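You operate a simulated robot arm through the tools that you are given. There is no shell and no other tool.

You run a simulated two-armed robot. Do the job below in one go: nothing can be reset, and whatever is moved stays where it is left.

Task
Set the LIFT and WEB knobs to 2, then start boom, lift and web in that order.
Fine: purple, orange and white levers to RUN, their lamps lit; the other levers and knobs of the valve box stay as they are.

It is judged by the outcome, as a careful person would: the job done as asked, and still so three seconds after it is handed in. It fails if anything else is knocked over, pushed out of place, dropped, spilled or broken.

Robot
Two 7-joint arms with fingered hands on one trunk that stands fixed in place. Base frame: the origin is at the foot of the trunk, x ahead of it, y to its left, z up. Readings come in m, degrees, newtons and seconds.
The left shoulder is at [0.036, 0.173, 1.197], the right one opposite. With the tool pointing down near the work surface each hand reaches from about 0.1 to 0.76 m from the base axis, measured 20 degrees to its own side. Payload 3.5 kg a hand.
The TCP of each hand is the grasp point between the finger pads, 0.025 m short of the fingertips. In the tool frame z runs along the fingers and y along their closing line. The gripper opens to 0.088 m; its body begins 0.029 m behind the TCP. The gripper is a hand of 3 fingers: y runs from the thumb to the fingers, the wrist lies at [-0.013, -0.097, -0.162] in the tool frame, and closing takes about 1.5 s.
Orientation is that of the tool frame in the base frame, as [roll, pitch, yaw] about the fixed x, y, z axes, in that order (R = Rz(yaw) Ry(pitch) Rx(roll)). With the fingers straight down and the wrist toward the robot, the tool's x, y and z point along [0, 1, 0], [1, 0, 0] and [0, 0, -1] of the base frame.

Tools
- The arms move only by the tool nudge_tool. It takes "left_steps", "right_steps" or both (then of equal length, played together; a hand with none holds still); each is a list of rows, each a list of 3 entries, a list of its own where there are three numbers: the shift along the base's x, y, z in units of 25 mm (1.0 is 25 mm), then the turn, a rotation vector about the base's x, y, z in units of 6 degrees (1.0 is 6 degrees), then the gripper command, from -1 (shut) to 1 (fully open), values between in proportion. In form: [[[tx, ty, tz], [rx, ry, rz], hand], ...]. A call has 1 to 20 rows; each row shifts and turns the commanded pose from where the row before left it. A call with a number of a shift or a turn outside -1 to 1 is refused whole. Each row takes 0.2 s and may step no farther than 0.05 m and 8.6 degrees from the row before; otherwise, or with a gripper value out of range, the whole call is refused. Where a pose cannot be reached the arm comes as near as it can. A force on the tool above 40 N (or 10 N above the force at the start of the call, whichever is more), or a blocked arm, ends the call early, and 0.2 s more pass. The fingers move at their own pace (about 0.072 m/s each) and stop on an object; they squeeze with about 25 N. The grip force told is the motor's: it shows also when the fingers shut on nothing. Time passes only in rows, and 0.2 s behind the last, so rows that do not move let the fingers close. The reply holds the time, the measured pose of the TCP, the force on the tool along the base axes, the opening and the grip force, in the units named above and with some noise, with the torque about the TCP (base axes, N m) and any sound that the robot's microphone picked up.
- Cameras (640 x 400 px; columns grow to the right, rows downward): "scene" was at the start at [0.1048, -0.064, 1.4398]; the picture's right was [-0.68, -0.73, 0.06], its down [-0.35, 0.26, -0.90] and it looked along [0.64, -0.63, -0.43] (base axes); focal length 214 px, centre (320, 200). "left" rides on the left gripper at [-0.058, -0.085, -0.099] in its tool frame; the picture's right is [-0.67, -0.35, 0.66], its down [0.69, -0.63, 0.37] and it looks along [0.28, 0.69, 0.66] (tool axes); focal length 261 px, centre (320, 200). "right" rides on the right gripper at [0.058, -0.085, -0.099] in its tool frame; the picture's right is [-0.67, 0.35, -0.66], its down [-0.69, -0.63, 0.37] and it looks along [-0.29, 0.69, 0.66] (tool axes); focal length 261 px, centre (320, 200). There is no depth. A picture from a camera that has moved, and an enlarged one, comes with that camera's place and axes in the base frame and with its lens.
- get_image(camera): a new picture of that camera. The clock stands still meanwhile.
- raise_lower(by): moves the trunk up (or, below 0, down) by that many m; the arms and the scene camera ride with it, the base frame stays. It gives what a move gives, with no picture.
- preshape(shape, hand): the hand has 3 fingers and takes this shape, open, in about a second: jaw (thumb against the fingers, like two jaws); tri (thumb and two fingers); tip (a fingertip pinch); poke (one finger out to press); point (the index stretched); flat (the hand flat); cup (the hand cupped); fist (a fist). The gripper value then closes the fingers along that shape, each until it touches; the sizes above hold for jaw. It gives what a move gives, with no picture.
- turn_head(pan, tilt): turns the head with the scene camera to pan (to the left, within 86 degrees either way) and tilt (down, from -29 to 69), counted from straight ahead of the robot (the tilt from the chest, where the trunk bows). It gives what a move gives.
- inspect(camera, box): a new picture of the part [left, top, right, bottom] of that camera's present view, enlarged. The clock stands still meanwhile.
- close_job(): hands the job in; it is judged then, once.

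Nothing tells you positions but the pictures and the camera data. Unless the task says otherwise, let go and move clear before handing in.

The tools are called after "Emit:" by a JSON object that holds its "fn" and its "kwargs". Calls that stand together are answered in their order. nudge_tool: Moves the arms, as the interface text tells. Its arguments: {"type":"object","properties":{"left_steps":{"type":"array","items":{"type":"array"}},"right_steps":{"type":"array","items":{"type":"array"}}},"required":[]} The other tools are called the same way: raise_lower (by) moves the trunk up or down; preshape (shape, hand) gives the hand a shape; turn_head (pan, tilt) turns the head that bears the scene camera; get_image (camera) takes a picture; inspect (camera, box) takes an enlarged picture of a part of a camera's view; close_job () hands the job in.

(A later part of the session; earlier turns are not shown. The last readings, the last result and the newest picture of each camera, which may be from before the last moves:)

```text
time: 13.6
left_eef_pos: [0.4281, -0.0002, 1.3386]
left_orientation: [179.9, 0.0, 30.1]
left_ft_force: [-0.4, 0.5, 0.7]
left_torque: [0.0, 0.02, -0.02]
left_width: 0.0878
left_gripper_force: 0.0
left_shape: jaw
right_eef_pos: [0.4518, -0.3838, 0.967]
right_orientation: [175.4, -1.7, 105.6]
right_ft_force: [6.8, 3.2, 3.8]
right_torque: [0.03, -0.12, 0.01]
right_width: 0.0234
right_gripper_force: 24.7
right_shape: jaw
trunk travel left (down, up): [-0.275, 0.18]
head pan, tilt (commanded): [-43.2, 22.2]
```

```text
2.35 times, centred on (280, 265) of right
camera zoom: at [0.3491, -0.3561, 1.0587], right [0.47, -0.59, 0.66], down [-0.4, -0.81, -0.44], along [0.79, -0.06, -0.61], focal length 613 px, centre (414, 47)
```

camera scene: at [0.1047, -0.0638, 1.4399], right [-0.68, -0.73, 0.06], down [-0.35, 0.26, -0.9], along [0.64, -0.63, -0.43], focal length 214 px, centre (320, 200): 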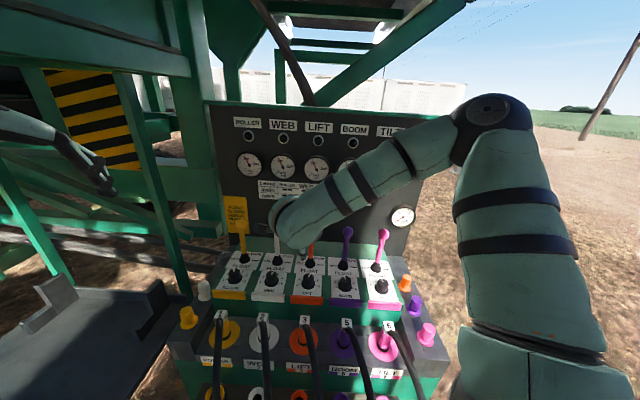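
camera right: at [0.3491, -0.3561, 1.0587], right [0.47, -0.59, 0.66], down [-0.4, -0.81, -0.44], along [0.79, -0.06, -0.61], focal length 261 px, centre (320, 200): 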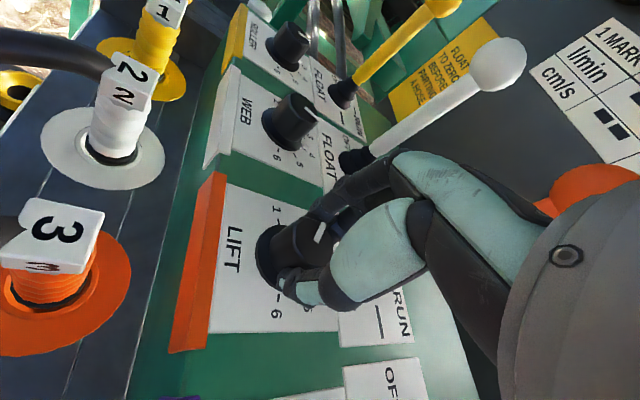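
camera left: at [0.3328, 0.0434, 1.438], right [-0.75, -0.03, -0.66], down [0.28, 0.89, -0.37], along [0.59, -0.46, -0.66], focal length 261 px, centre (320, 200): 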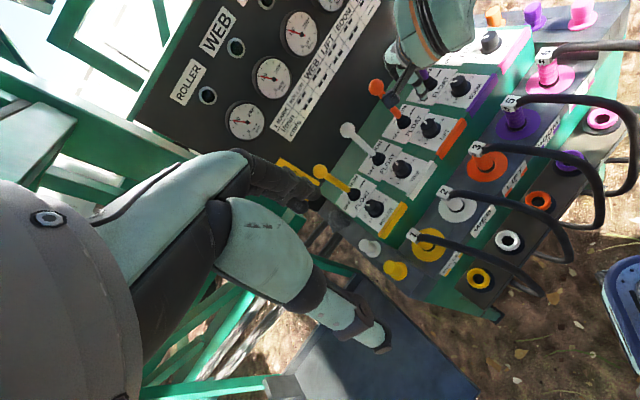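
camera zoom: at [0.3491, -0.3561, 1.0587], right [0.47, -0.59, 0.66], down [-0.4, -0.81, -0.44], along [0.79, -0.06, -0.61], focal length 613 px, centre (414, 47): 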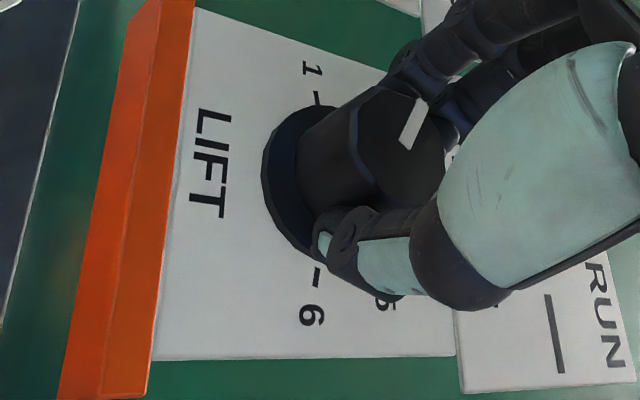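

By my ray calculation the LIFT pointer sits at about -60°, which is mark 2. I'll release, lift off straight, and back away toward myself.

Emit:
{"fn": "nudge_tool", "kwargs": {"right_steps": [[[0, 0, 0], [0, 0, 0], 0.16], [[0, 0, 0], [0, 0, 0], 0.16], [[0, 0, 0], [0, 0, 0], 0.16], [[0, 0, 0.6], [0, 0, 0], 0.16], [[0, 0, 0.6], [0, 0, 0], 0.16], [[-0.43, 0.41, 0.5], [0, 0, 0], 0.16], [[-0.43, 0.41, 0.6], [0, 0, -0.8], 0.16], [[-0.43, 0.41, 0.8], [0, 0, -0.8], 0.16], [[-0.43, 0.41, 0.8], [0, 0, -0.8], 0.16], [[0, 0, 0.8], [0, 0, -0.8], 0.16]]}}

Emit:
{"fn": "get_image", "kwargs": {"camera": "right"}}

Emit:
{"fn": "get_image", "kwargs": {"camera": "scene"}}

Emit:
{"fn": "inspect", "kwargs": {"camera": "left", "box": [340, 20, 520, 210]}}

```text
time: 15.8
left_eef_pos: [0.4258, -0.0001, 1.3391]
left_orientation: [179.9, 0.2, 30.1]
left_ft_force: [0.3, 0.7, -0.2]
left_torque: [0.01, 0.0, 0.0]
left_width: 0.0875
left_gripper_force: 0.1
left_shape: jaw
right_eef_pos: [0.4099, -0.343, 1.0845]
right_orientation: [175.3, -1.7, 86.2]
right_ft_force: [0.3, 0.5, -0.5]
right_torque: [0.0, -0.01, 0.0]
right_width: 0.0507
right_gripper_force: 0.1
right_shape: jaw
trunk travel left (down, up): [-0.275, 0.18]
head pan, tilt (commanded): [-43.2, 22.2]
```

```text
taken
camera right: at [0.3217, -0.2818, 1.1758], right [0.25, -0.71, 0.66], down [-0.64, -0.63, -0.44], along [0.73, -0.32, -0.61], focal length 261 px, centre (320, 200)
```

right: 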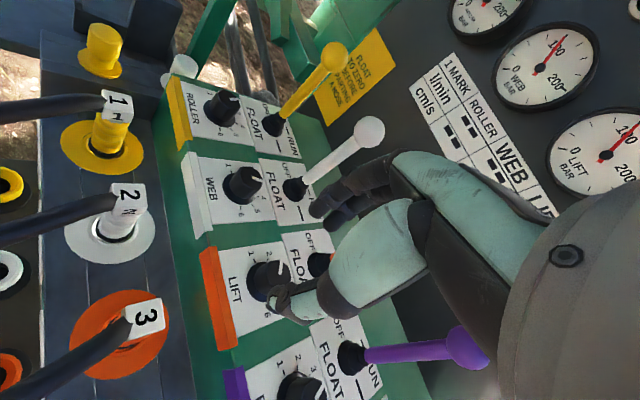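

```text
taken
camera scene: at [0.1045, -0.063, 1.4399], right [-0.68, -0.73, 0.06], down [-0.35, 0.26, -0.9], along [0.64, -0.63, -0.43], focal length 214 px, centre (320, 200)
```

scene: 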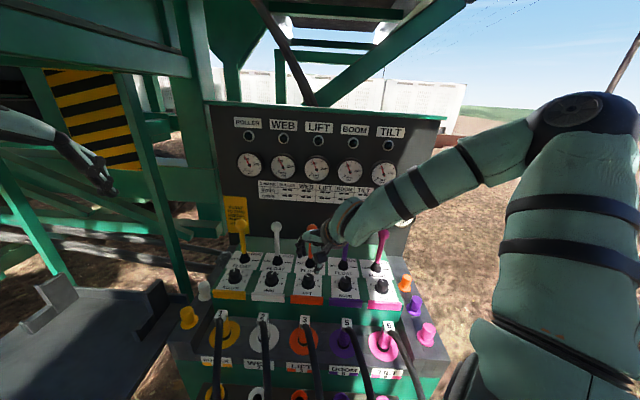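

```text
2.11 times, centred on (430, 115) of left
camera zoom: at [0.3326, 0.0442, 1.438], right [-0.75, -0.03, -0.66], down [0.28, 0.89, -0.37], along [0.59, -0.46, -0.66], focal length 549 px, centre (88, 379)
```

zoom: 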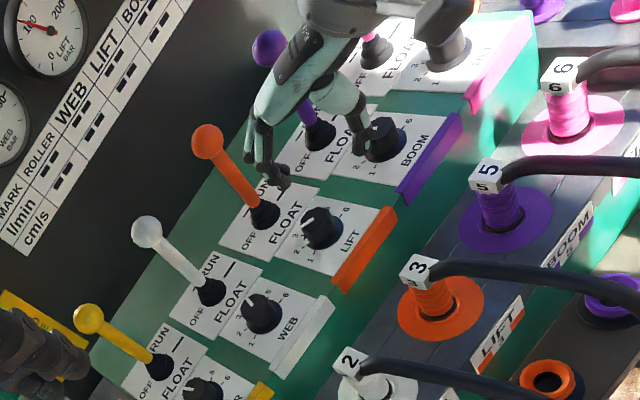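

Emit:
{"fn": "inspect", "kwargs": {"camera": "scene", "box": [280, 255, 340, 305]}}

Emit:
{"fn": "inspect", "kwargs": {"camera": "left", "box": [410, 90, 490, 150]}}

Emit:
{"fn": "inspect", "kwargs": {"camera": "right", "box": [190, 140, 320, 340]}}

```text
8.00 times, centred on (310, 280) of scene
camera zoom: at [0.1045, -0.063, 1.4399], right [-0.68, -0.73, 0.06], down [-0.35, 0.26, -0.9], along [0.64, -0.63, -0.43], focal length 1716 px, centre (400, -440)
```

zoom: 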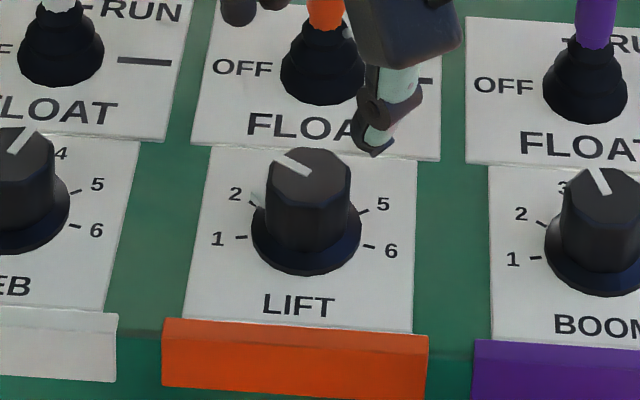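

```text
6.67 times, centred on (450, 120) of left
camera zoom: at [0.3326, 0.0442, 1.438], right [-0.75, -0.03, -0.66], down [0.28, 0.89, -0.37], along [0.59, -0.46, -0.66], focal length 1738 px, centre (-547, 733)
```

zoom: 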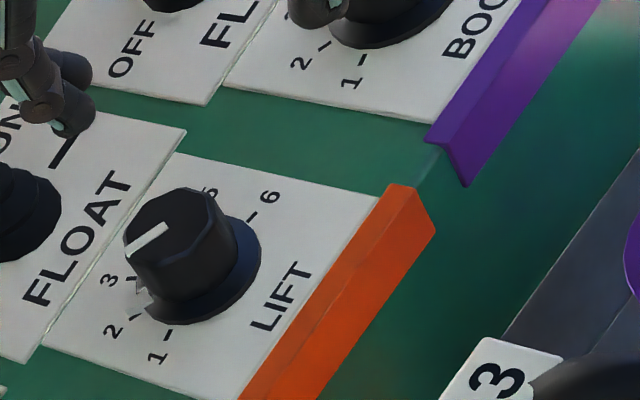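

```text
2.00 times, centred on (255, 240) of right
camera zoom: at [0.3217, -0.2818, 1.1758], right [0.25, -0.71, 0.66], down [-0.64, -0.63, -0.44], along [0.73, -0.32, -0.61], focal length 521 px, centre (450, 120)
```

zoom: 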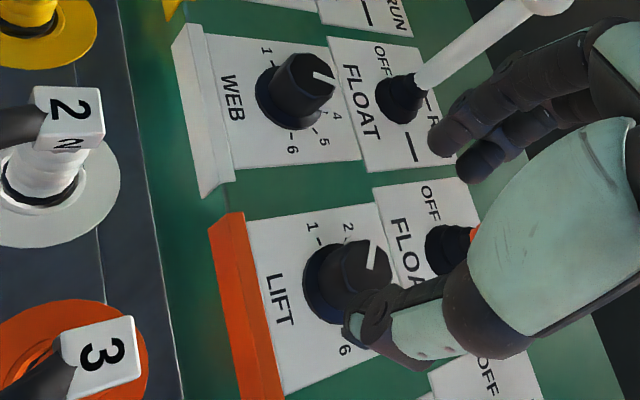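

LIFT is at 2. Three cameras read between -55° and -61°, and the tick is at -60°. Next is WEB, at u≈-0.1435, v≈0.592. I'll move left above it while turning the hand back to its starting angle.

Emit:
{"fn": "nudge_tool", "kwargs": {"right_steps": [[[0.305, 0.217, 0.052], [0, 0, -0.842], 0.16], [[0.305, 0.217, 0.052], [0, 0, -0.842], 0.16], [[0.305, 0.217, 0.052], [0, 0, -0.842], 0.16], [[0.305, 0.217, 0.052], [0, 0, -0.842], 0.16], [[0.305, 0.217, 0.052], [0, 0, -0.842], 0.16], [[0.305, 0.217, 0.052], [0, 0, -0.842], 0.16], [[0.305, 0.217, 0.052], [0, 0, -0.842], 0.16], [[0.305, 0.217, 0.052], [0, 0, -0.842], 0.16], [[0.305, 0.217, 0.052], [0, 0, -0.842], 0.16], [[0.305, 0.217, 0.052], [0, 0, -0.842], 0.16], [[0.305, 0.217, 0.052], [0, 0, -0.842], 0.16], [[0.305, 0.217, 0.052], [0, 0, -0.842], 0.16], [[0.145, -0.138, -0.7], [0, 0, 0], 0.16], [[0.145, -0.138, -0.7], [0, 0, 0], 0.16], [[0.145, -0.138, -0.7], [0, 0, 0], 0.16], [[0.145, -0.138, -0.7], [0, 0, 0], 0.16], [[0, 0, 0], [0, 0, 0], 0.16]]}}

Emit:
{"fn": "get_image", "kwargs": {"camera": "right"}}

Emit:
{"fn": "inspect", "kwargs": {"camera": "scene", "box": [220, 200, 380, 310]}}

Emit:
{"fn": "inspect", "kwargs": {"camera": "left", "box": [340, 20, 520, 210]}}

```text
time: 19.4
left_eef_pos: [0.4259, -0.0009, 1.3393]
left_orientation: [180.0, 0.0, 30.0]
left_ft_force: [0.4, 0.7, 0.8]
left_torque: [-0.01, 0.0, 0.05]
left_width: 0.0877
left_gripper_force: 0.0
left_shape: jaw
right_eef_pos: [0.48, -0.332, 1.0498]
right_orientation: [175.4, -1.8, 25.6]
right_ft_force: [-0.5, -0.5, 0.6]
right_torque: [-0.01, 0.01, 0.0]
right_width: 0.0505
right_gripper_force: 0.0
right_shape: jaw
right hand out of reach, approached as far as the arm can: row 11, 12, 13, 14, 15, 16
trunk travel left (down, up): [-0.275, 0.18]
head pan, tilt (commanded): [-43.2, 22.2]
```

```text
taken
camera right: at [0.4898, -0.2265, 1.1416], right [-0.5, -0.56, 0.66], down [-0.86, 0.25, -0.44], along [0.08, -0.79, -0.61], focal length 261 px, centre (320, 200)
```

right: 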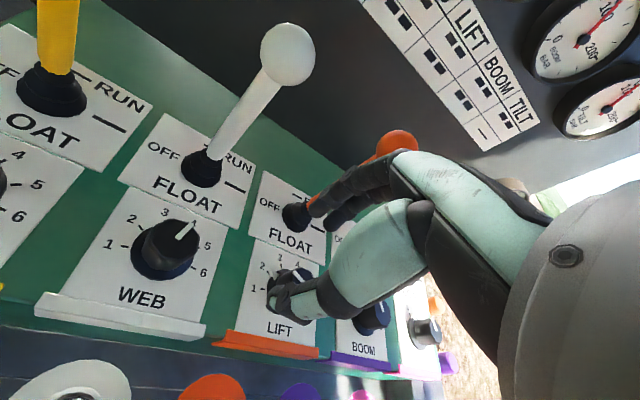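

```text
3.64 times, centred on (300, 255) of scene
camera zoom: at [0.1048, -0.0638, 1.4399], right [-0.68, -0.73, 0.06], down [-0.35, 0.26, -0.9], along [0.64, -0.63, -0.43], focal length 780 px, centre (393, 0)
```

zoom: 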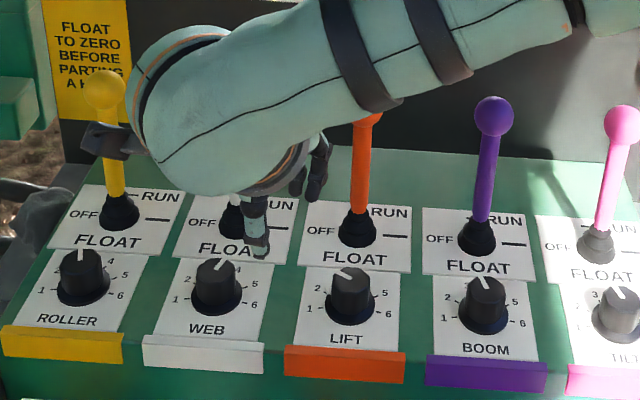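

```text
2.11 times, centred on (430, 115) of left
camera zoom: at [0.3329, 0.0435, 1.4379], right [-0.75, -0.03, -0.66], down [0.28, 0.89, -0.37], along [0.59, -0.46, -0.66], focal length 549 px, centre (88, 379)
```

zoom: 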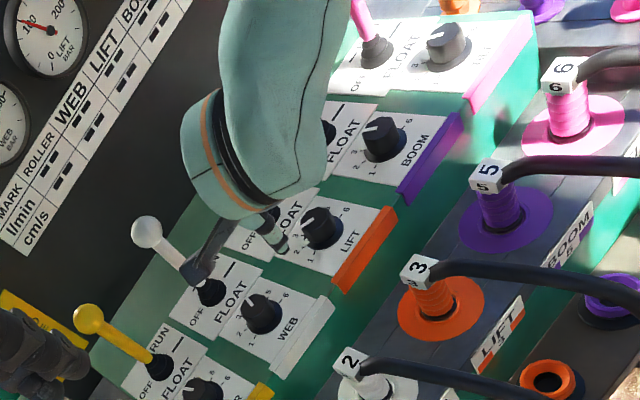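

WEB can't be reached at this hand angle, so the arm stopped short, clear of everything. I'll go up and turn the hand counter-clockwise, which brings the wrist closer to me, and plan to turn the knob in two bites.

Emit:
{"fn": "nudge_tool", "kwargs": {"right_steps": [[[0, 0, 0.6], [0, 0, 0.5], 0.16], [[0, 0, 0.6], [0, 0, 0.5], 0.16]]}}

```text
time: 20.0
left_eef_pos: [0.4253, -0.0008, 1.3398]
left_orientation: [179.9, 0.0, 30.1]
left_ft_force: [-0.3, -0.4, 0.3]
left_torque: [0.03, -0.01, -0.03]
left_width: 0.0878
left_gripper_force: 0.3
left_shape: jaw
right_eef_pos: [0.4768, -0.3327, 1.0812]
right_orientation: [175.3, -1.9, 31.7]
right_ft_force: [-0.3, -0.6, 0.3]
right_torque: [0.06, -0.01, -0.01]
right_width: 0.0507
right_gripper_force: 0.1
right_shape: jaw
trunk travel left (down, up): [-0.275, 0.18]
head pan, tilt (commanded): [-43.2, 22.2]
```

Emit:
{"fn": "nudge_tool", "kwargs": {"right_steps": [[[-0.3, 0.3, 0.2], [0, 0, 0.737], 0.16], [[-0.3, 0.3, 0.2], [0, 0, 0.737], 0.16], [[0.1, 0.2, 0.2], [0, 0, 0.737], 0.16], [[0.1, 0.2, 0.2], [0, 0, 0.737], 0.16], [[0.246, 0.266, 0], [0, 0, 0.737], 0.16], [[0.246, 0.266, 0], [0, 0, 0.737], 0.16], [[0.246, 0.266, 0], [0, 0, 0.737], 0.16], [[0.246, 0.266, 0], [0, 0, 0.737], 0.16], [[0.246, 0.266, 0], [0, 0, 0.737], 0.16], [[0, 0, 0], [0, 0, 0], 0.16]]}}

Emit:
{"fn": "get_image", "kwargs": {"camera": "right"}}

Emit:
{"fn": "inspect", "kwargs": {"camera": "left", "box": [340, 20, 520, 210]}}

Emit:
{"fn": "inspect", "kwargs": {"camera": "scene", "box": [220, 200, 380, 310]}}

```text
time: 22.2
left_eef_pos: [0.4258, -0.0022, 1.3393]
left_orientation: [179.9, 0.0, 30.1]
left_ft_force: [0.1, -0.1, 0.2]
left_torque: [0.0, -0.04, 0.0]
left_width: 0.0875
left_gripper_force: 0.0
left_shape: jaw
right_eef_pos: [0.5008, -0.2757, 1.0975]
right_orientation: [175.4, -1.9, 71.4]
right_ft_force: [0.2, -0.2, -1.2]
right_torque: [-0.01, 0.01, 0.0]
right_width: 0.0507
right_gripper_force: 0.0
right_shape: jaw
trunk travel left (down, up): [-0.275, 0.18]
head pan, tilt (commanded): [-43.2, 22.2]
```

```text
taken
camera right: at [0.4299, -0.1946, 1.1894], right [0.06, -0.75, 0.66], down [-0.78, -0.45, -0.44], along [0.62, -0.49, -0.61], focal length 261 px, centre (320, 200)
```

right: 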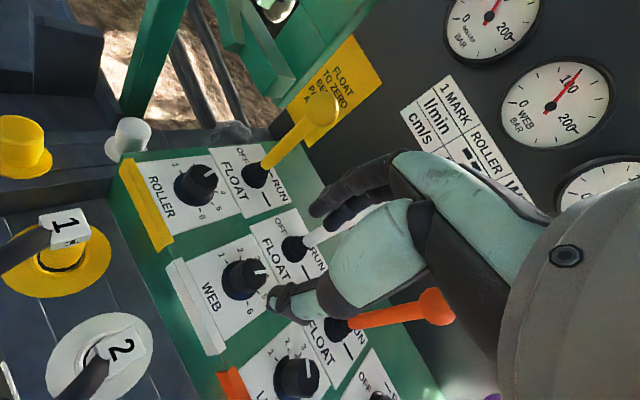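

```text
2.11 times, centred on (430, 115) of left
camera zoom: at [0.3329, 0.0434, 1.4379], right [-0.75, -0.03, -0.66], down [0.28, 0.89, -0.37], along [0.59, -0.46, -0.66], focal length 549 px, centre (88, 379)
```

zoom: 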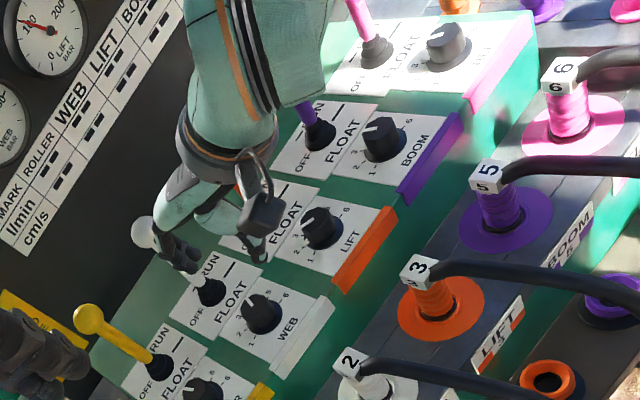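

```text
3.64 times, centred on (300, 255) of scene
camera zoom: at [0.1048, -0.0639, 1.4398], right [-0.68, -0.73, 0.06], down [-0.35, 0.26, -0.9], along [0.64, -0.63, -0.43], focal length 780 px, centre (393, 0)
```

zoom: 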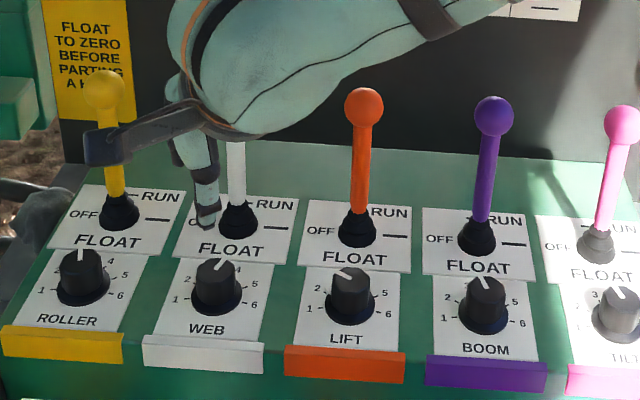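

The hand is now over WEB. I'll come down past the white lever's ball, keeping toward my side until lower.

Emit:
{"fn": "nudge_tool", "kwargs": {"right_steps": [[[0.172, -0.187, -0.88], [0, 0, 0], 0.16], [[0.172, -0.187, -0.88], [0, 0, 0], 0.16], [[0.172, -0.187, -0.88], [0, 0, 0], 0.16], [[0.193, -0.184, -0.56], [0, 0, 0], 0.16], [[0.193, -0.184, -0.56], [0, 0, 0], 0.16], [[0.193, -0.184, -0.56], [0, 0, 0], 0.16], [[0, 0, 0], [0, 0, 0], 0.16]]}}

Emit:
{"fn": "get_image", "kwargs": {"camera": "right"}}

Emit:
{"fn": "inspect", "kwargs": {"camera": "left", "box": [340, 80, 460, 200]}}

Emit:
{"fn": "inspect", "kwargs": {"camera": "scene", "box": [220, 210, 340, 310]}}

```text
time: 23.8
left_eef_pos: [0.4267, -0.0017, 1.339]
left_orientation: [179.9, 0.0, 30.1]
left_ft_force: [-0.6, -0.9, 0.3]
left_torque: [0.01, 0.01, -0.04]
left_width: 0.0877
left_gripper_force: 0.1
left_shape: jaw
right_eef_pos: [0.5209, -0.3051, 0.9942]
right_orientation: [175.3, -1.8, 71.5]
right_ft_force: [0.2, 0.6, 0.2]
right_torque: [0.02, 0.03, -0.02]
right_width: 0.0507
right_gripper_force: 0.1
right_shape: jaw
right hand out of reach, approached as far as the arm can: row 6
trunk travel left (down, up): [-0.275, 0.18]
head pan, tilt (commanded): [-43.2, 22.2]
```

```text
taken
camera right: at [0.4511, -0.2243, 1.0866], right [0.06, -0.75, 0.66], down [-0.78, -0.45, -0.44], along [0.62, -0.49, -0.61], focal length 261 px, centre (320, 200)
```

right: 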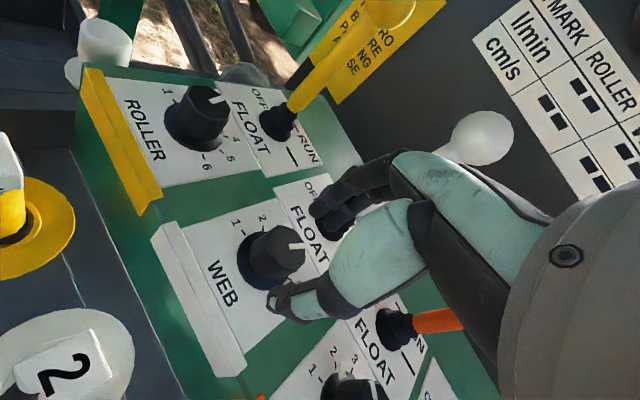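

```text
3.33 times, centred on (400, 140) of left
camera zoom: at [0.3328, 0.0435, 1.438], right [-0.75, -0.03, -0.66], down [0.28, 0.89, -0.37], along [0.59, -0.46, -0.66], focal length 869 px, centre (53, 400)
```

zoom: 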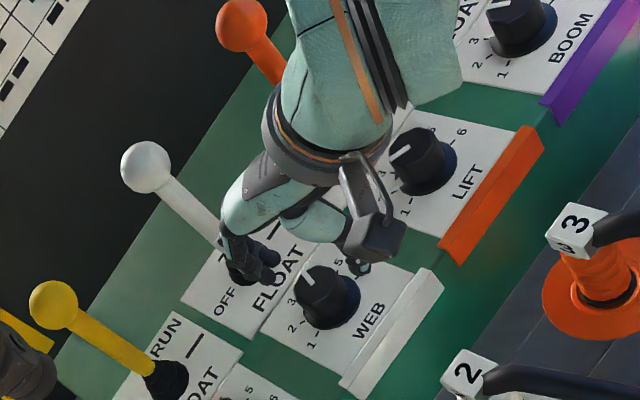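

```text
4.00 times, centred on (280, 260) of scene
camera zoom: at [0.1047, -0.0637, 1.4399], right [-0.68, -0.73, 0.06], down [-0.35, 0.26, -0.9], along [0.64, -0.63, -0.43], focal length 858 px, centre (480, -40)
```

zoom: 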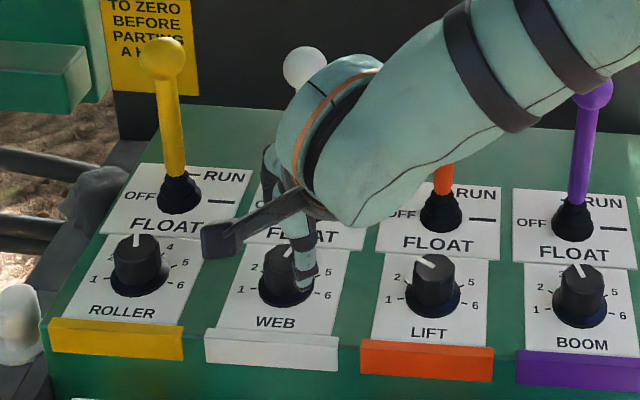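

I'm about 7 mm short of the WEB axis, at the edge of reach for this hand angle. I'll try turning the hand further counter-clockwise while above the cap, and see whether it gets there.

Emit:
{"fn": "nudge_tool", "kwargs": {"right_steps": [[[0, 0, 0.1], [0, 0, 0.75], 0.16], [[0, 0, 0], [0, 0, 0.75], 0.16], [[0.1, 0.02, 0], [0, 0, 0.75], 0.16], [[0.1, 0.02, 0], [0, 0, 0.75], 0.16], [[0.1, 0.02, 0], [0, 0, 0], 0.16], [[0, 0, 0], [0, 0, 0], 0.16]]}}

Emit:
{"fn": "get_image", "kwargs": {"camera": "right"}}

Emit:
{"fn": "get_image", "kwargs": {"camera": "scene"}}

```text
time: 25.2
left_eef_pos: [0.426, -0.0018, 1.3398]
left_orientation: [180.0, 0.0, 30.1]
left_ft_force: [-0.4, -0.6, -0.6]
left_torque: [0.0, -0.01, 0.03]
left_width: 0.0877
left_gripper_force: 0.1
left_shape: jaw
right_eef_pos: [0.5306, -0.302, 0.9973]
right_orientation: [175.3, -1.8, 89.5]
right_ft_force: [-0.9, -0.2, 0.0]
right_torque: [0.01, 0.01, -0.03]
right_width: 0.0508
right_gripper_force: 0.1
right_shape: jaw
trunk travel left (down, up): [-0.275, 0.18]
head pan, tilt (commanded): [-43.2, 22.2]
```

```text
taken
camera right: at [0.4399, -0.2477, 1.0884], right [0.29, -0.69, 0.66], down [-0.6, -0.67, -0.44], along [0.74, -0.27, -0.61], focal length 261 px, centre (320, 200)
```

right: 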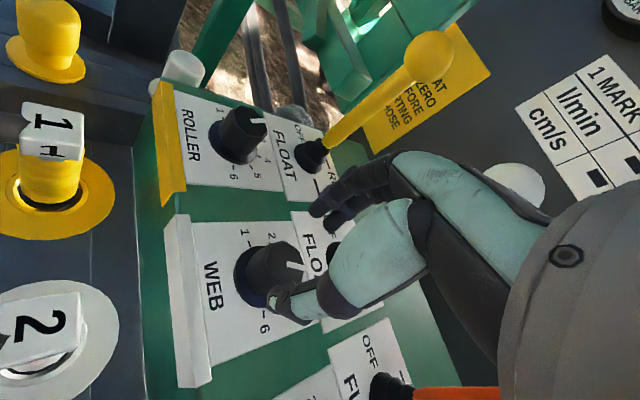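

```text
taken
camera scene: at [0.1049, -0.0639, 1.4398], right [-0.68, -0.73, 0.06], down [-0.35, 0.26, -0.9], along [0.64, -0.63, -0.43], focal length 214 px, centre (320, 200)
```

scene: 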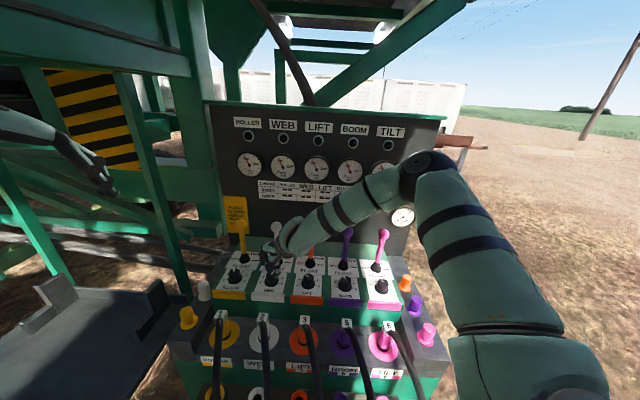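

At this angle it reaches. I'll zoom in to check centring over the cap before descending.

Emit:
{"fn": "inspect", "kwargs": {"camera": "right", "box": [200, 200, 340, 350]}}

Emit:
{"fn": "inspect", "kwargs": {"camera": "scene", "box": [235, 225, 325, 305]}}

Emit:
{"fn": "inspect", "kwargs": {"camera": "left", "box": [350, 110, 450, 200]}}

```text
2.67 times, centred on (270, 275) of right
camera zoom: at [0.4399, -0.2477, 1.0884], right [0.29, -0.69, 0.66], down [-0.6, -0.67, -0.44], along [0.74, -0.27, -0.61], focal length 695 px, centre (453, 0)
```

zoom: 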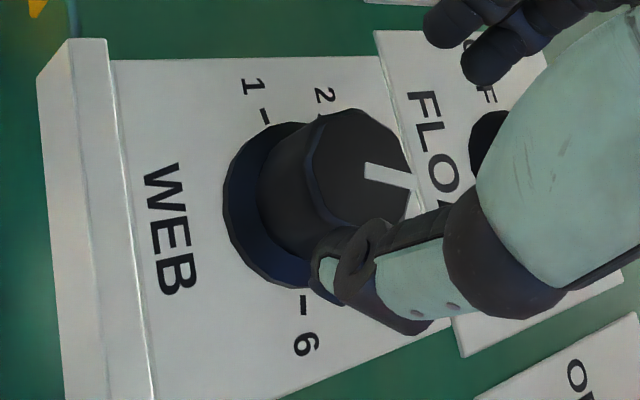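

```text
5.00 times, centred on (280, 265) of scene
camera zoom: at [0.1049, -0.0639, 1.4398], right [-0.68, -0.73, 0.06], down [-0.35, 0.26, -0.9], along [0.64, -0.63, -0.43], focal length 1072 px, centre (520, -125)
```

zoom: 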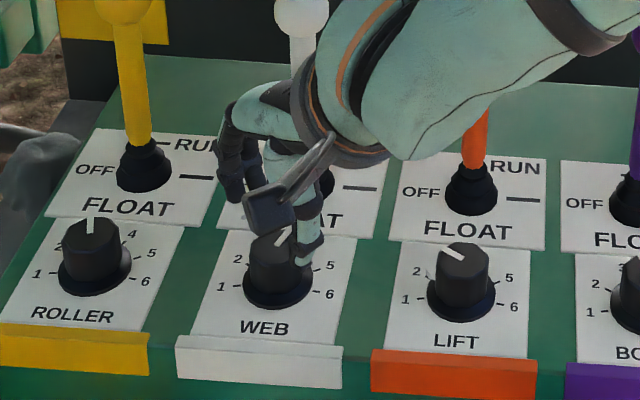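

```text
4.44 times, centred on (400, 155) of left
camera zoom: at [0.333, 0.0433, 1.4379], right [-0.75, -0.03, -0.66], down [0.28, 0.89, -0.37], along [0.59, -0.46, -0.66], focal length 1158 px, centre (-36, 400)
```

zoom: 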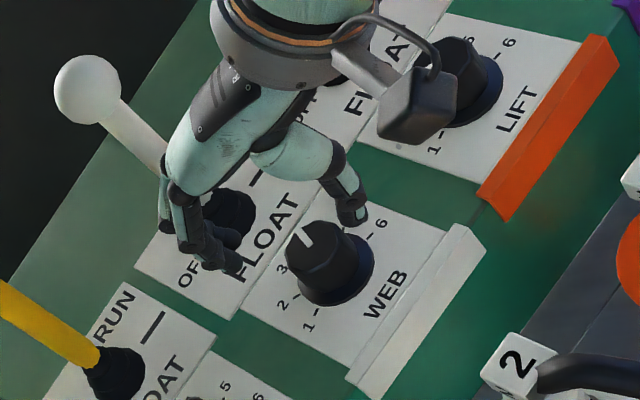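

TCP is within about 1.5 mm of the WEB axis. I'll descend to grip height.

Emit:
{"fn": "nudge_tool", "kwargs": {"right_steps": [[[-0.01, -0.03, -0.6], [0, 0, 0], 0.16], [[-0.01, -0.03, -0.6], [0, 0, 0], 0.16], [[0, 0, 0], [0, 0, 0], 0.16]]}}

Emit:
{"fn": "get_image", "kwargs": {"camera": "right"}}

```text
time: 26.0
left_eef_pos: [0.4264, -0.0018, 1.3394]
left_orientation: [-179.9, -0.1, 30.1]
left_ft_force: [0.0, -0.2, 0.7]
left_torque: [-0.02, 0.0, 0.0]
left_width: 0.0877
left_gripper_force: 0.1
left_shape: jaw
right_eef_pos: [0.5235, -0.308, 0.9717]
right_orientation: [175.2, -1.9, 89.4]
right_ft_force: [-0.2, -0.8, -0.7]
right_torque: [0.0, -0.03, 0.01]
right_width: 0.0507
right_gripper_force: 0.1
right_shape: jaw
right hand out of reach, approached as far as the arm can: row 2
trunk travel left (down, up): [-0.275, 0.18]
head pan, tilt (commanded): [-43.2, 22.2]
```

```text
taken
camera right: at [0.4329, -0.2528, 1.0649], right [0.29, -0.69, 0.66], down [-0.6, -0.67, -0.44], along [0.74, -0.27, -0.61], focal length 261 px, centre (320, 200)
```

right: 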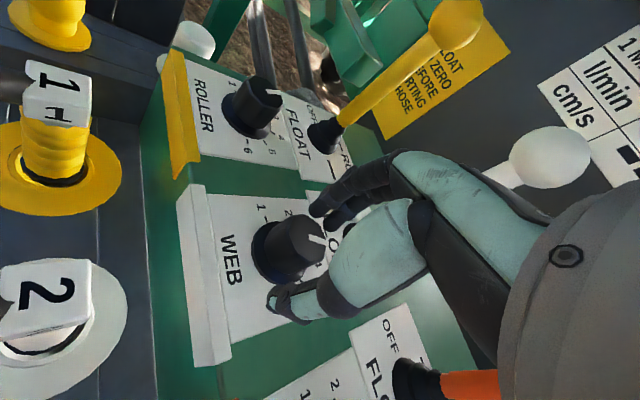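

Reach shrinks as the hand goes lower, so lowering the trunk should fix it. First I'll raise both hands to keep their heights safe, then lower the trunk 0.1 m.

Emit:
{"fn": "nudge_tool", "kwargs": {"right_steps": [[[0, 0, 0.6], [0, 0, 0], 0.16], [[0, 0, 0.6], [0, 0, 0], 0.16], [[-0.2, 0.19, 0.9], [0, 0, 0], 0.16], [[-0.2, 0.19, 0.9], [0, 0, 0], 0.16], [[-0.2, 0.19, 0.9], [0, 0, 0], 0.16], [[-0.2, 0.19, 0.9], [0, 0, 0], 0.16], [[0, 0, 0.5], [0, 0, 0], 0.16]], "left_steps": [[[0, 0, 0.6], [0, 0, 0], 1], [[0, 0, 0.6], [0, 0, 0], 1], [[0, 0, 0.6], [0, 0, 0], 1], [[0, 0, 0.6], [0, 0, 0], 1], [[0, 0, 0.6], [0, 0, 0], 1], [[0, 0, 0.6], [0, 0, 0], 1], [[0, 0, 0.4], [0, 0, 0], 1]]}}

Emit:
{"fn": "get_image", "kwargs": {"camera": "scene"}}

```text
time: 27.6
left_eef_pos: [0.426, -0.0009, 1.4387]
left_orientation: [180.0, 0.0, 30.1]
left_ft_force: [-0.7, 0.7, -0.2]
left_torque: [-0.05, 0.03, 0.0]
left_width: 0.0873
left_gripper_force: 0.0
left_shape: jaw
right_eef_pos: [0.5046, -0.2905, 1.1057]
right_orientation: [175.3, -1.7, 89.4]
right_ft_force: [1.0, -0.4, 0.2]
right_torque: [0.01, 0.01, -0.05]
right_width: 0.051
right_gripper_force: 0.0
right_shape: jaw
trunk travel left (down, up): [-0.275, 0.18]
head pan, tilt (commanded): [-43.2, 22.2]
```

```text
taken
camera scene: at [0.1045, -0.064, 1.4399], right [-0.68, -0.73, 0.06], down [-0.35, 0.26, -0.9], along [0.64, -0.63, -0.43], focal length 214 px, centre (320, 200)
```

scene: 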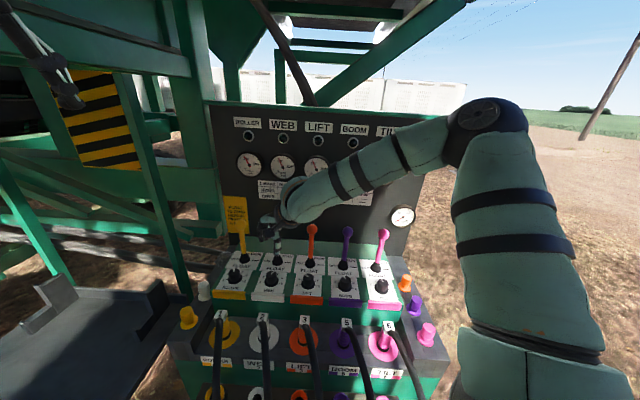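

Emit:
{"fn": "raise_lower", "kwargs": {"by": -0.08}}

Emit:
{"fn": "get_image", "kwargs": {"camera": "right"}}

Emit:
{"fn": "get_image", "kwargs": {"camera": "scene"}}

```text
time: 28.8
left_eef_pos: [0.4255, -0.0013, 1.3581]
left_orientation: [180.0, 0.0, 30.1]
left_ft_force: [-0.5, 0.0, -0.1]
left_torque: [-0.03, 0.0, 0.01]
left_width: 0.0877
left_gripper_force: 0.0
left_shape: jaw
right_eef_pos: [0.5058, -0.2894, 1.0255]
right_orientation: [175.3, -1.9, 89.4]
right_ft_force: [-0.7, 0.7, 0.0]
right_torque: [-0.02, 0.01, 0.03]
right_width: 0.0505
right_gripper_force: 0.1
right_shape: jaw
trunk travel left (down, up): [-0.195, 0.26]
head pan, tilt (commanded): [-43.2, 22.2]
```

```text
taken
camera right: at [0.4135, -0.2338, 1.1169], right [0.29, -0.69, 0.66], down [-0.6, -0.67, -0.44], along [0.74, -0.27, -0.61], focal length 261 px, centre (320, 200)
```

right: 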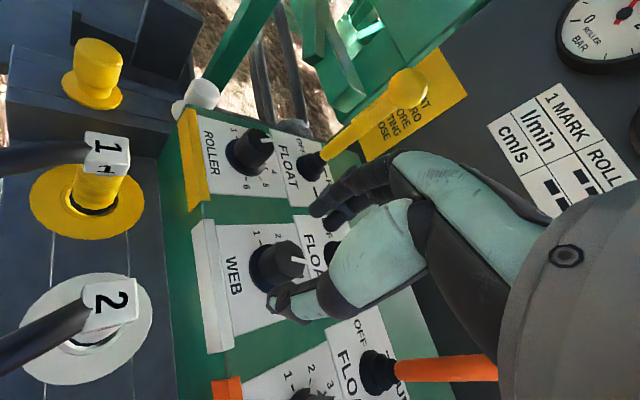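

```text
taken
camera scene: at [0.1533, -0.0638, 1.3462], right [-0.67, -0.73, 0.12], down [-0.43, 0.26, -0.86], along [0.6, -0.63, -0.49], focal length 214 px, centre (320, 200)
```

scene: 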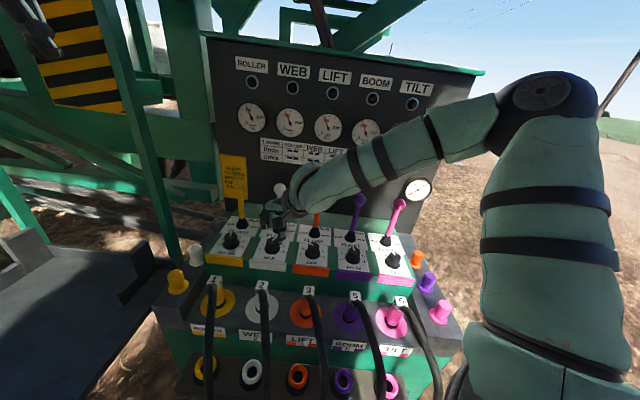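

The trunk also leaned forward as it lowered, which helps. I'll move over WEB again at the flat-aligned hand angle.

Emit:
{"fn": "nudge_tool", "kwargs": {"right_steps": [[[0.245, -0.14, -0.355], [0, 0, -0.75], 0.16], [[0.245, -0.14, -0.355], [0, 0, -0.75], 0.16], [[0.245, -0.14, -0.355], [0, 0, -0.75], 0.16], [[0.245, -0.14, -0.355], [0, 0, -0.75], 0.16], [[0, 0, 0], [0, 0, 0], 0.16]]}}

Emit:
{"fn": "inspect", "kwargs": {"camera": "right", "box": [180, 160, 380, 360]}}

Emit:
{"fn": "inspect", "kwargs": {"camera": "scene", "box": [220, 180, 340, 280]}}

```text
time: 30.0
left_eef_pos: [0.4264, -0.0013, 1.358]
left_orientation: [-180.0, 0.0, 30.1]
left_ft_force: [-0.2, 0.5, -0.6]
left_torque: [-0.01, 0.03, 0.03]
left_width: 0.0876
left_gripper_force: 0.1
left_shape: jaw
right_eef_pos: [0.5297, -0.3017, 0.9889]
right_orientation: [175.3, -1.8, 71.4]
right_ft_force: [0.3, -0.8, 0.0]
right_torque: [-0.02, 0.01, 0.02]
right_width: 0.051
right_gripper_force: 0.0
right_shape: jaw
trunk travel left (down, up): [-0.195, 0.26]
head pan, tilt (commanded): [-43.2, 22.2]
```

```text
2.00 times, centred on (280, 260) of right
camera zoom: at [0.4598, -0.2214, 1.0818], right [0.06, -0.75, 0.66], down [-0.78, -0.45, -0.44], along [0.62, -0.49, -0.61], focal length 521 px, centre (400, 80)
```

zoom: 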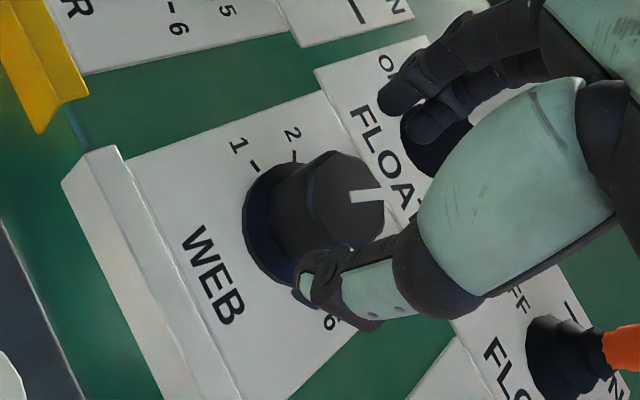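

```text
4.00 times, centred on (280, 230) of scene
camera zoom: at [0.1535, -0.0638, 1.3462], right [-0.67, -0.73, 0.12], down [-0.43, 0.26, -0.86], along [0.6, -0.63, -0.49], focal length 858 px, centre (480, 80)
```

zoom: 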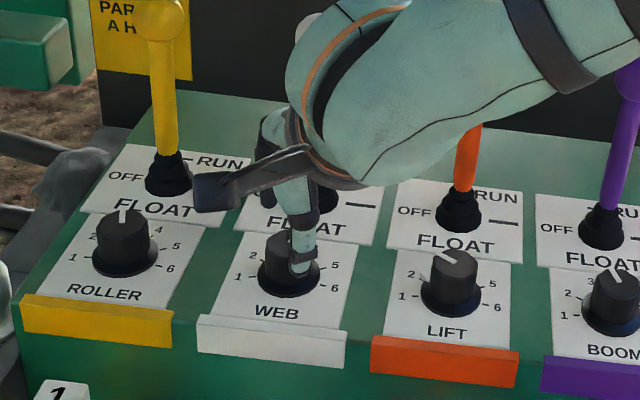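

Reached, and centred within about 2 mm. I'll descend and grip WEB.

Emit:
{"fn": "nudge_tool", "kwargs": {"right_steps": [[[0.01, -0.03, -0.44], [0, 0, 0], 0.16], [[0.01, -0.03, -0.44], [0, 0, 0], 0.16], [[0, 0, 0], [0, 0, 0], 0.16]]}}

Emit:
{"fn": "get_image", "kwargs": {"camera": "right"}}

```text
time: 30.8
left_eef_pos: [0.4271, 0.0001, 1.3577]
left_orientation: [-180.0, 0.1, 30.1]
left_ft_force: [0.3, -0.1, -0.2]
left_torque: [0.02, 0.03, -0.03]
left_width: 0.0875
left_gripper_force: 0.0
left_shape: jaw
right_eef_pos: [0.5312, -0.303, 0.9679]
right_orientation: [175.2, -1.8, 71.5]
right_ft_force: [0.2, 0.2, 0.0]
right_torque: [-0.01, 0.01, 0.0]
right_width: 0.0506
right_gripper_force: 0.1
right_shape: jaw
trunk travel left (down, up): [-0.195, 0.26]
head pan, tilt (commanded): [-43.2, 22.2]
```

```text
taken
camera right: at [0.461, -0.2222, 1.06], right [0.06, -0.75, 0.66], down [-0.78, -0.45, -0.44], along [0.62, -0.49, -0.61], focal length 261 px, centre (320, 200)
```

right: 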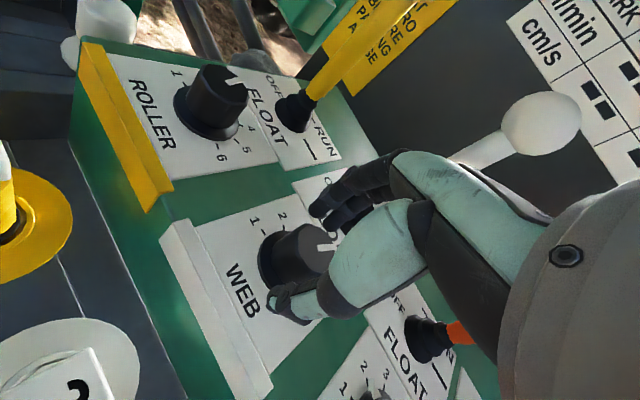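

Emit:
{"fn": "nudge_tool", "kwargs": {"right_steps": [[[0, 0, 0], [0, 0, 0], -0.3], [[0, 0, 0], [0, 0, 0], -1], [[0, 0, 0], [0, 0, 0], -1], [[0, 0, 0], [0, 0, 0], -1], [[0, 0, 0], [0, 0, 0], -1], [[0, 0, 0], [0, 0, 0], -1]]}}

Emit:
{"fn": "get_image", "kwargs": {"camera": "right"}}

```text
time: 32.2
left_eef_pos: [0.4267, -0.0012, 1.359]
left_orientation: [180.0, 0.2, 30.1]
left_ft_force: [0.1, 0.3, -0.3]
left_torque: [0.0, -0.02, 0.01]
left_width: 0.0875
left_gripper_force: 0.0
left_shape: jaw
right_eef_pos: [0.5324, -0.3041, 0.9678]
right_orientation: [175.4, -1.8, 71.5]
right_ft_force: [0.2, 1.3, -1.6]
right_torque: [0.02, 0.09, 0.01]
right_width: 0.0244
right_gripper_force: 25.1
right_shape: jaw
trunk travel left (down, up): [-0.195, 0.26]
head pan, tilt (commanded): [-43.2, 22.2]
```

```text
taken
camera right: at [0.4612, -0.2222, 1.0599], right [0.06, -0.75, 0.66], down [-0.78, -0.45, -0.44], along [0.62, -0.49, -0.61], focal length 261 px, centre (320, 200)
```

right: 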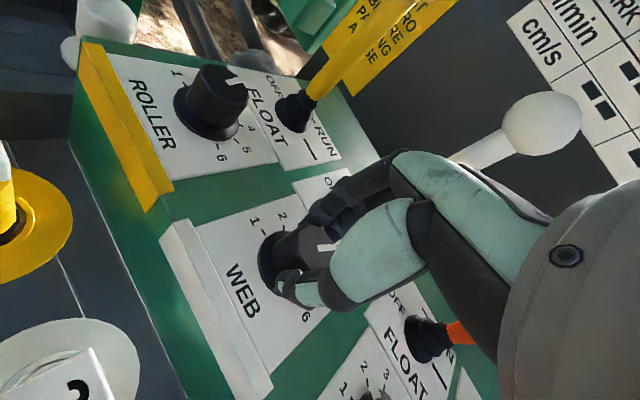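

The grip on WEB is the same as on LIFT. I'll turn it counter-clockwise for the first 45°.

Emit:
{"fn": "nudge_tool", "kwargs": {"right_steps": [[[0, 0, 0], [0, 0, 0.833], -1], [[0, 0, 0], [0, 0, 0.833], -1], [[0, 0, 0], [0, 0, 0.833], -1], [[0, 0, 0], [0, 0, 0.833], -1], [[0, 0, 0], [0, 0, 0.833], -1], [[0, 0, 0], [0, 0, 0.833], -1], [[0, 0, 0], [0, 0, 0.833], -1], [[0, 0, 0], [0, 0, 0.833], -1], [[0, 0, 0], [0, 0, 0.833], -1], [[0, 0, 0], [0, 0, 0], -1]]}}

Emit:
{"fn": "get_image", "kwargs": {"camera": "right"}}

Emit:
{"fn": "inspect", "kwargs": {"camera": "scene", "box": [220, 170, 360, 280]}}

```text
time: 34.4
left_eef_pos: [0.4263, 0.0011, 1.358]
left_orientation: [179.9, 0.1, 30.1]
left_ft_force: [-0.1, 0.2, -0.1]
left_torque: [-0.01, -0.03, -0.04]
left_width: 0.0875
left_gripper_force: 0.1
left_shape: jaw
right_eef_pos: [0.5302, -0.3034, 0.9673]
right_orientation: [175.3, -1.8, 116.4]
right_ft_force: [3.3, 7.0, 3.2]
right_torque: [0.11, -0.05, 0.05]
right_width: 0.0239
right_gripper_force: 24.6
right_shape: jaw
trunk travel left (down, up): [-0.195, 0.26]
head pan, tilt (commanded): [-43.2, 22.2]
```

```text
taken
camera right: at [0.4232, -0.2966, 1.0595], right [0.57, -0.49, 0.66], down [-0.24, -0.87, -0.44], along [0.79, 0.09, -0.61], focal length 261 px, centre (320, 200)
```

right: 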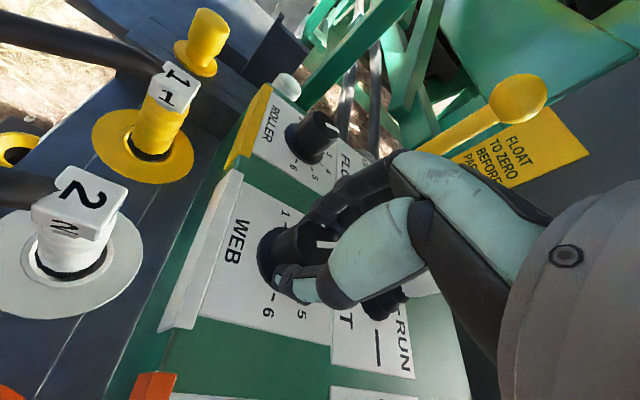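

```text
3.64 times, centred on (290, 225) of scene
camera zoom: at [0.154, -0.062, 1.3462], right [-0.67, -0.73, 0.12], down [-0.44, 0.26, -0.86], along [0.6, -0.63, -0.49], focal length 780 px, centre (429, 109)
```

zoom: 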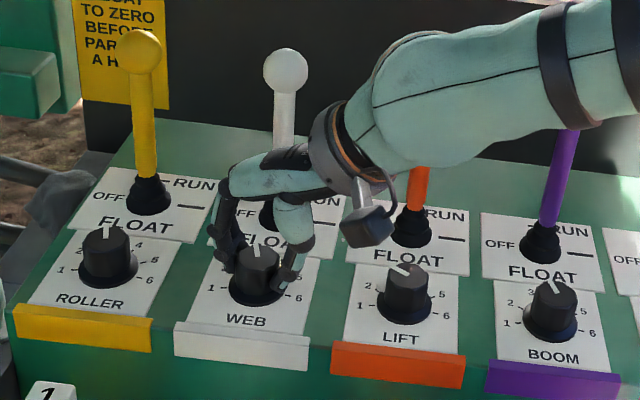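

WEB has turned 45° so far. Before letting go I'll check that the forearm is clear of the orange lever.

Emit:
{"fn": "inspect", "kwargs": {"camera": "left", "box": [320, 40, 520, 220]}}

```text
2.22 times, centred on (420, 130) of left
camera zoom: at [0.3334, 0.0458, 1.4572], right [-0.75, -0.04, -0.65], down [0.28, 0.89, -0.37], along [0.59, -0.46, -0.66], focal length 579 px, centre (98, 356)
```

zoom: 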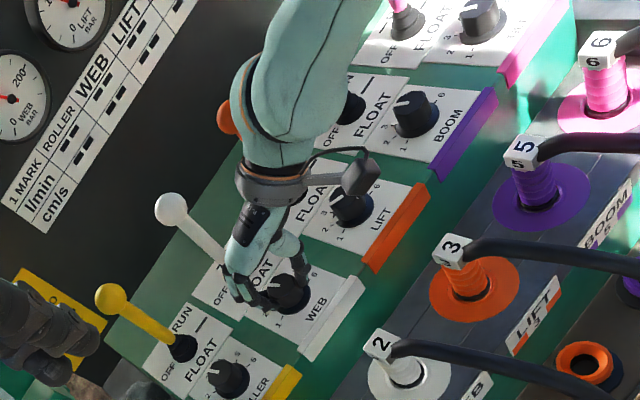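

The orange ball is where it should be. I'll release, lift just clear of the cap, turn the hand back, and take a second bite.

Emit:
{"fn": "nudge_tool", "kwargs": {"right_steps": [[[0, 0, 0], [0, 0, 0], 0.16], [[0, 0, 0], [0, 0, 0], 0.16], [[0, 0, 0], [0, 0, 0], 0.16], [[0, 0, 0.5], [0, 0, 0], 0.16], [[0, 0, 0.5], [0, 0, 0], 0.16], [[0, 0, 0], [0, 0, -0.833], 0.16], [[0, 0, 0], [0, 0, -0.833], 0.16], [[0, 0, 0], [0, 0, -0.833], 0.16], [[0, 0, 0], [0, 0, -0.833], 0.16], [[0, 0, 0], [0, 0, -0.833], 0.16], [[0, 0, 0], [0, 0, -0.833], 0.16], [[0, 0, 0], [0, 0, -0.833], 0.16], [[0, 0, 0], [0, 0, -0.833], 0.16], [[0, 0, 0], [0, 0, -0.833], 0.16], [[0, 0, 0], [0, 0, 0], 0.16]]}}

Emit:
{"fn": "inspect", "kwargs": {"camera": "right", "box": [180, 160, 380, 360]}}

Emit:
{"fn": "inspect", "kwargs": {"camera": "scene", "box": [220, 190, 340, 280]}}

```text
time: 37.6
left_eef_pos: [0.4268, -0.0015, 1.3581]
left_orientation: [180.0, -0.1, 30.1]
left_ft_force: [0.8, 1.1, 1.3]
left_torque: [0.0, -0.01, 0.0]
left_width: 0.0877
left_gripper_force: 0.0
left_shape: jaw
right_eef_pos: [0.5306, -0.3038, 0.9931]
right_orientation: [175.3, -1.8, 71.4]
right_ft_force: [0.2, -0.2, -0.1]
right_torque: [-0.01, 0.03, 0.01]
right_width: 0.0508
right_gripper_force: 0.0
right_shape: jaw
trunk travel left (down, up): [-0.195, 0.26]
head pan, tilt (commanded): [-43.2, 22.2]
```

```text
2.00 times, centred on (280, 260) of right
camera zoom: at [0.4606, -0.2228, 1.0843], right [0.06, -0.75, 0.66], down [-0.78, -0.45, -0.44], along [0.62, -0.49, -0.61], focal length 521 px, centre (400, 80)
```

zoom: 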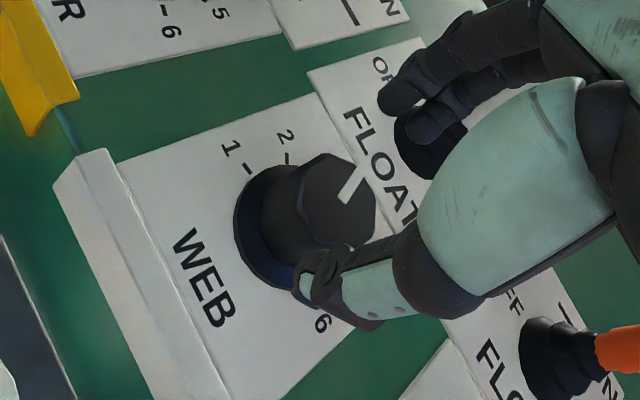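

```text
4.44 times, centred on (280, 235) of scene
camera zoom: at [0.1538, -0.064, 1.3461], right [-0.67, -0.73, 0.12], down [-0.44, 0.26, -0.86], along [0.6, -0.63, -0.49], focal length 953 px, centre (498, 44)
```

zoom: 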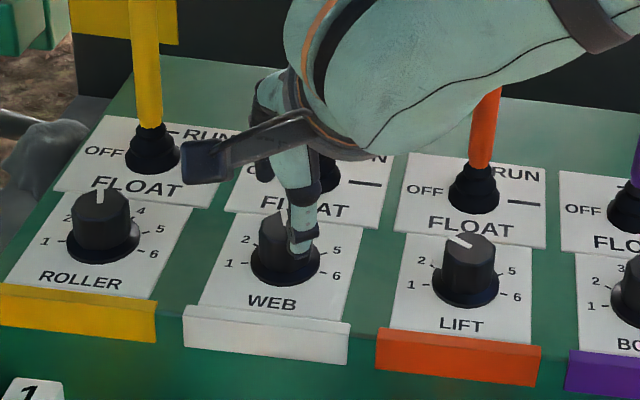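

WEB's pointer is now at about -20° to -25°, around mark 3. I'll take the second bite: descend, grip and turn about 38° more.

Emit:
{"fn": "nudge_tool", "kwargs": {"right_steps": [[[0, 0, -0.5], [0, 0, 0], 0.16], [[0, 0, -0.5], [0, 0, 0], 0.16], [[0, 0, 0], [0, 0, 0], -0.3], [[0, 0, 0], [0, 0, 0], -1], [[0, 0, 0], [0, 0, 0], -1], [[0, 0, 0], [0, 0, 0], -1], [[0, 0, 0], [0, 0, 0], -1], [[0, 0, 0], [0, 0, 0], -1]]}}

Emit:
{"fn": "get_image", "kwargs": {"camera": "right"}}

```text
time: 39.4
left_eef_pos: [0.4271, -0.0017, 1.3582]
left_orientation: [-180.0, 0.1, 30.1]
left_ft_force: [0.2, 0.2, 0.0]
left_torque: [0.03, 0.02, -0.04]
left_width: 0.0877
left_gripper_force: 0.1
left_shape: jaw
right_eef_pos: [0.531, -0.3047, 0.9674]
right_orientation: [175.4, -1.8, 71.4]
right_ft_force: [-2.5, 0.3, -1.9]
right_torque: [0.0, 0.1, 0.01]
right_width: 0.0244
right_gripper_force: 25.0
right_shape: jaw
trunk travel left (down, up): [-0.195, 0.26]
head pan, tilt (commanded): [-43.2, 22.2]
```

```text
taken
camera right: at [0.4616, -0.2234, 1.0596], right [0.06, -0.75, 0.66], down [-0.78, -0.45, -0.44], along [0.62, -0.49, -0.61], focal length 261 px, centre (320, 200)
```

right: 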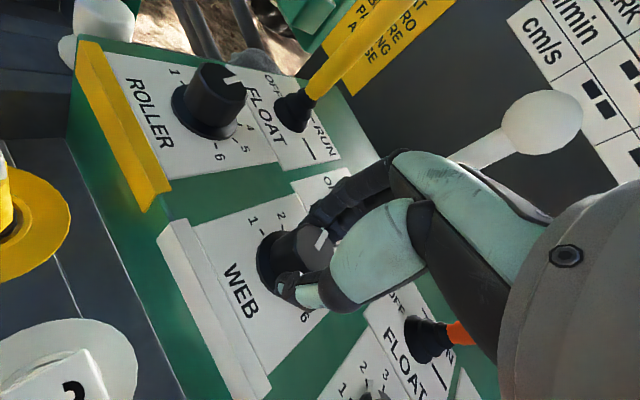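

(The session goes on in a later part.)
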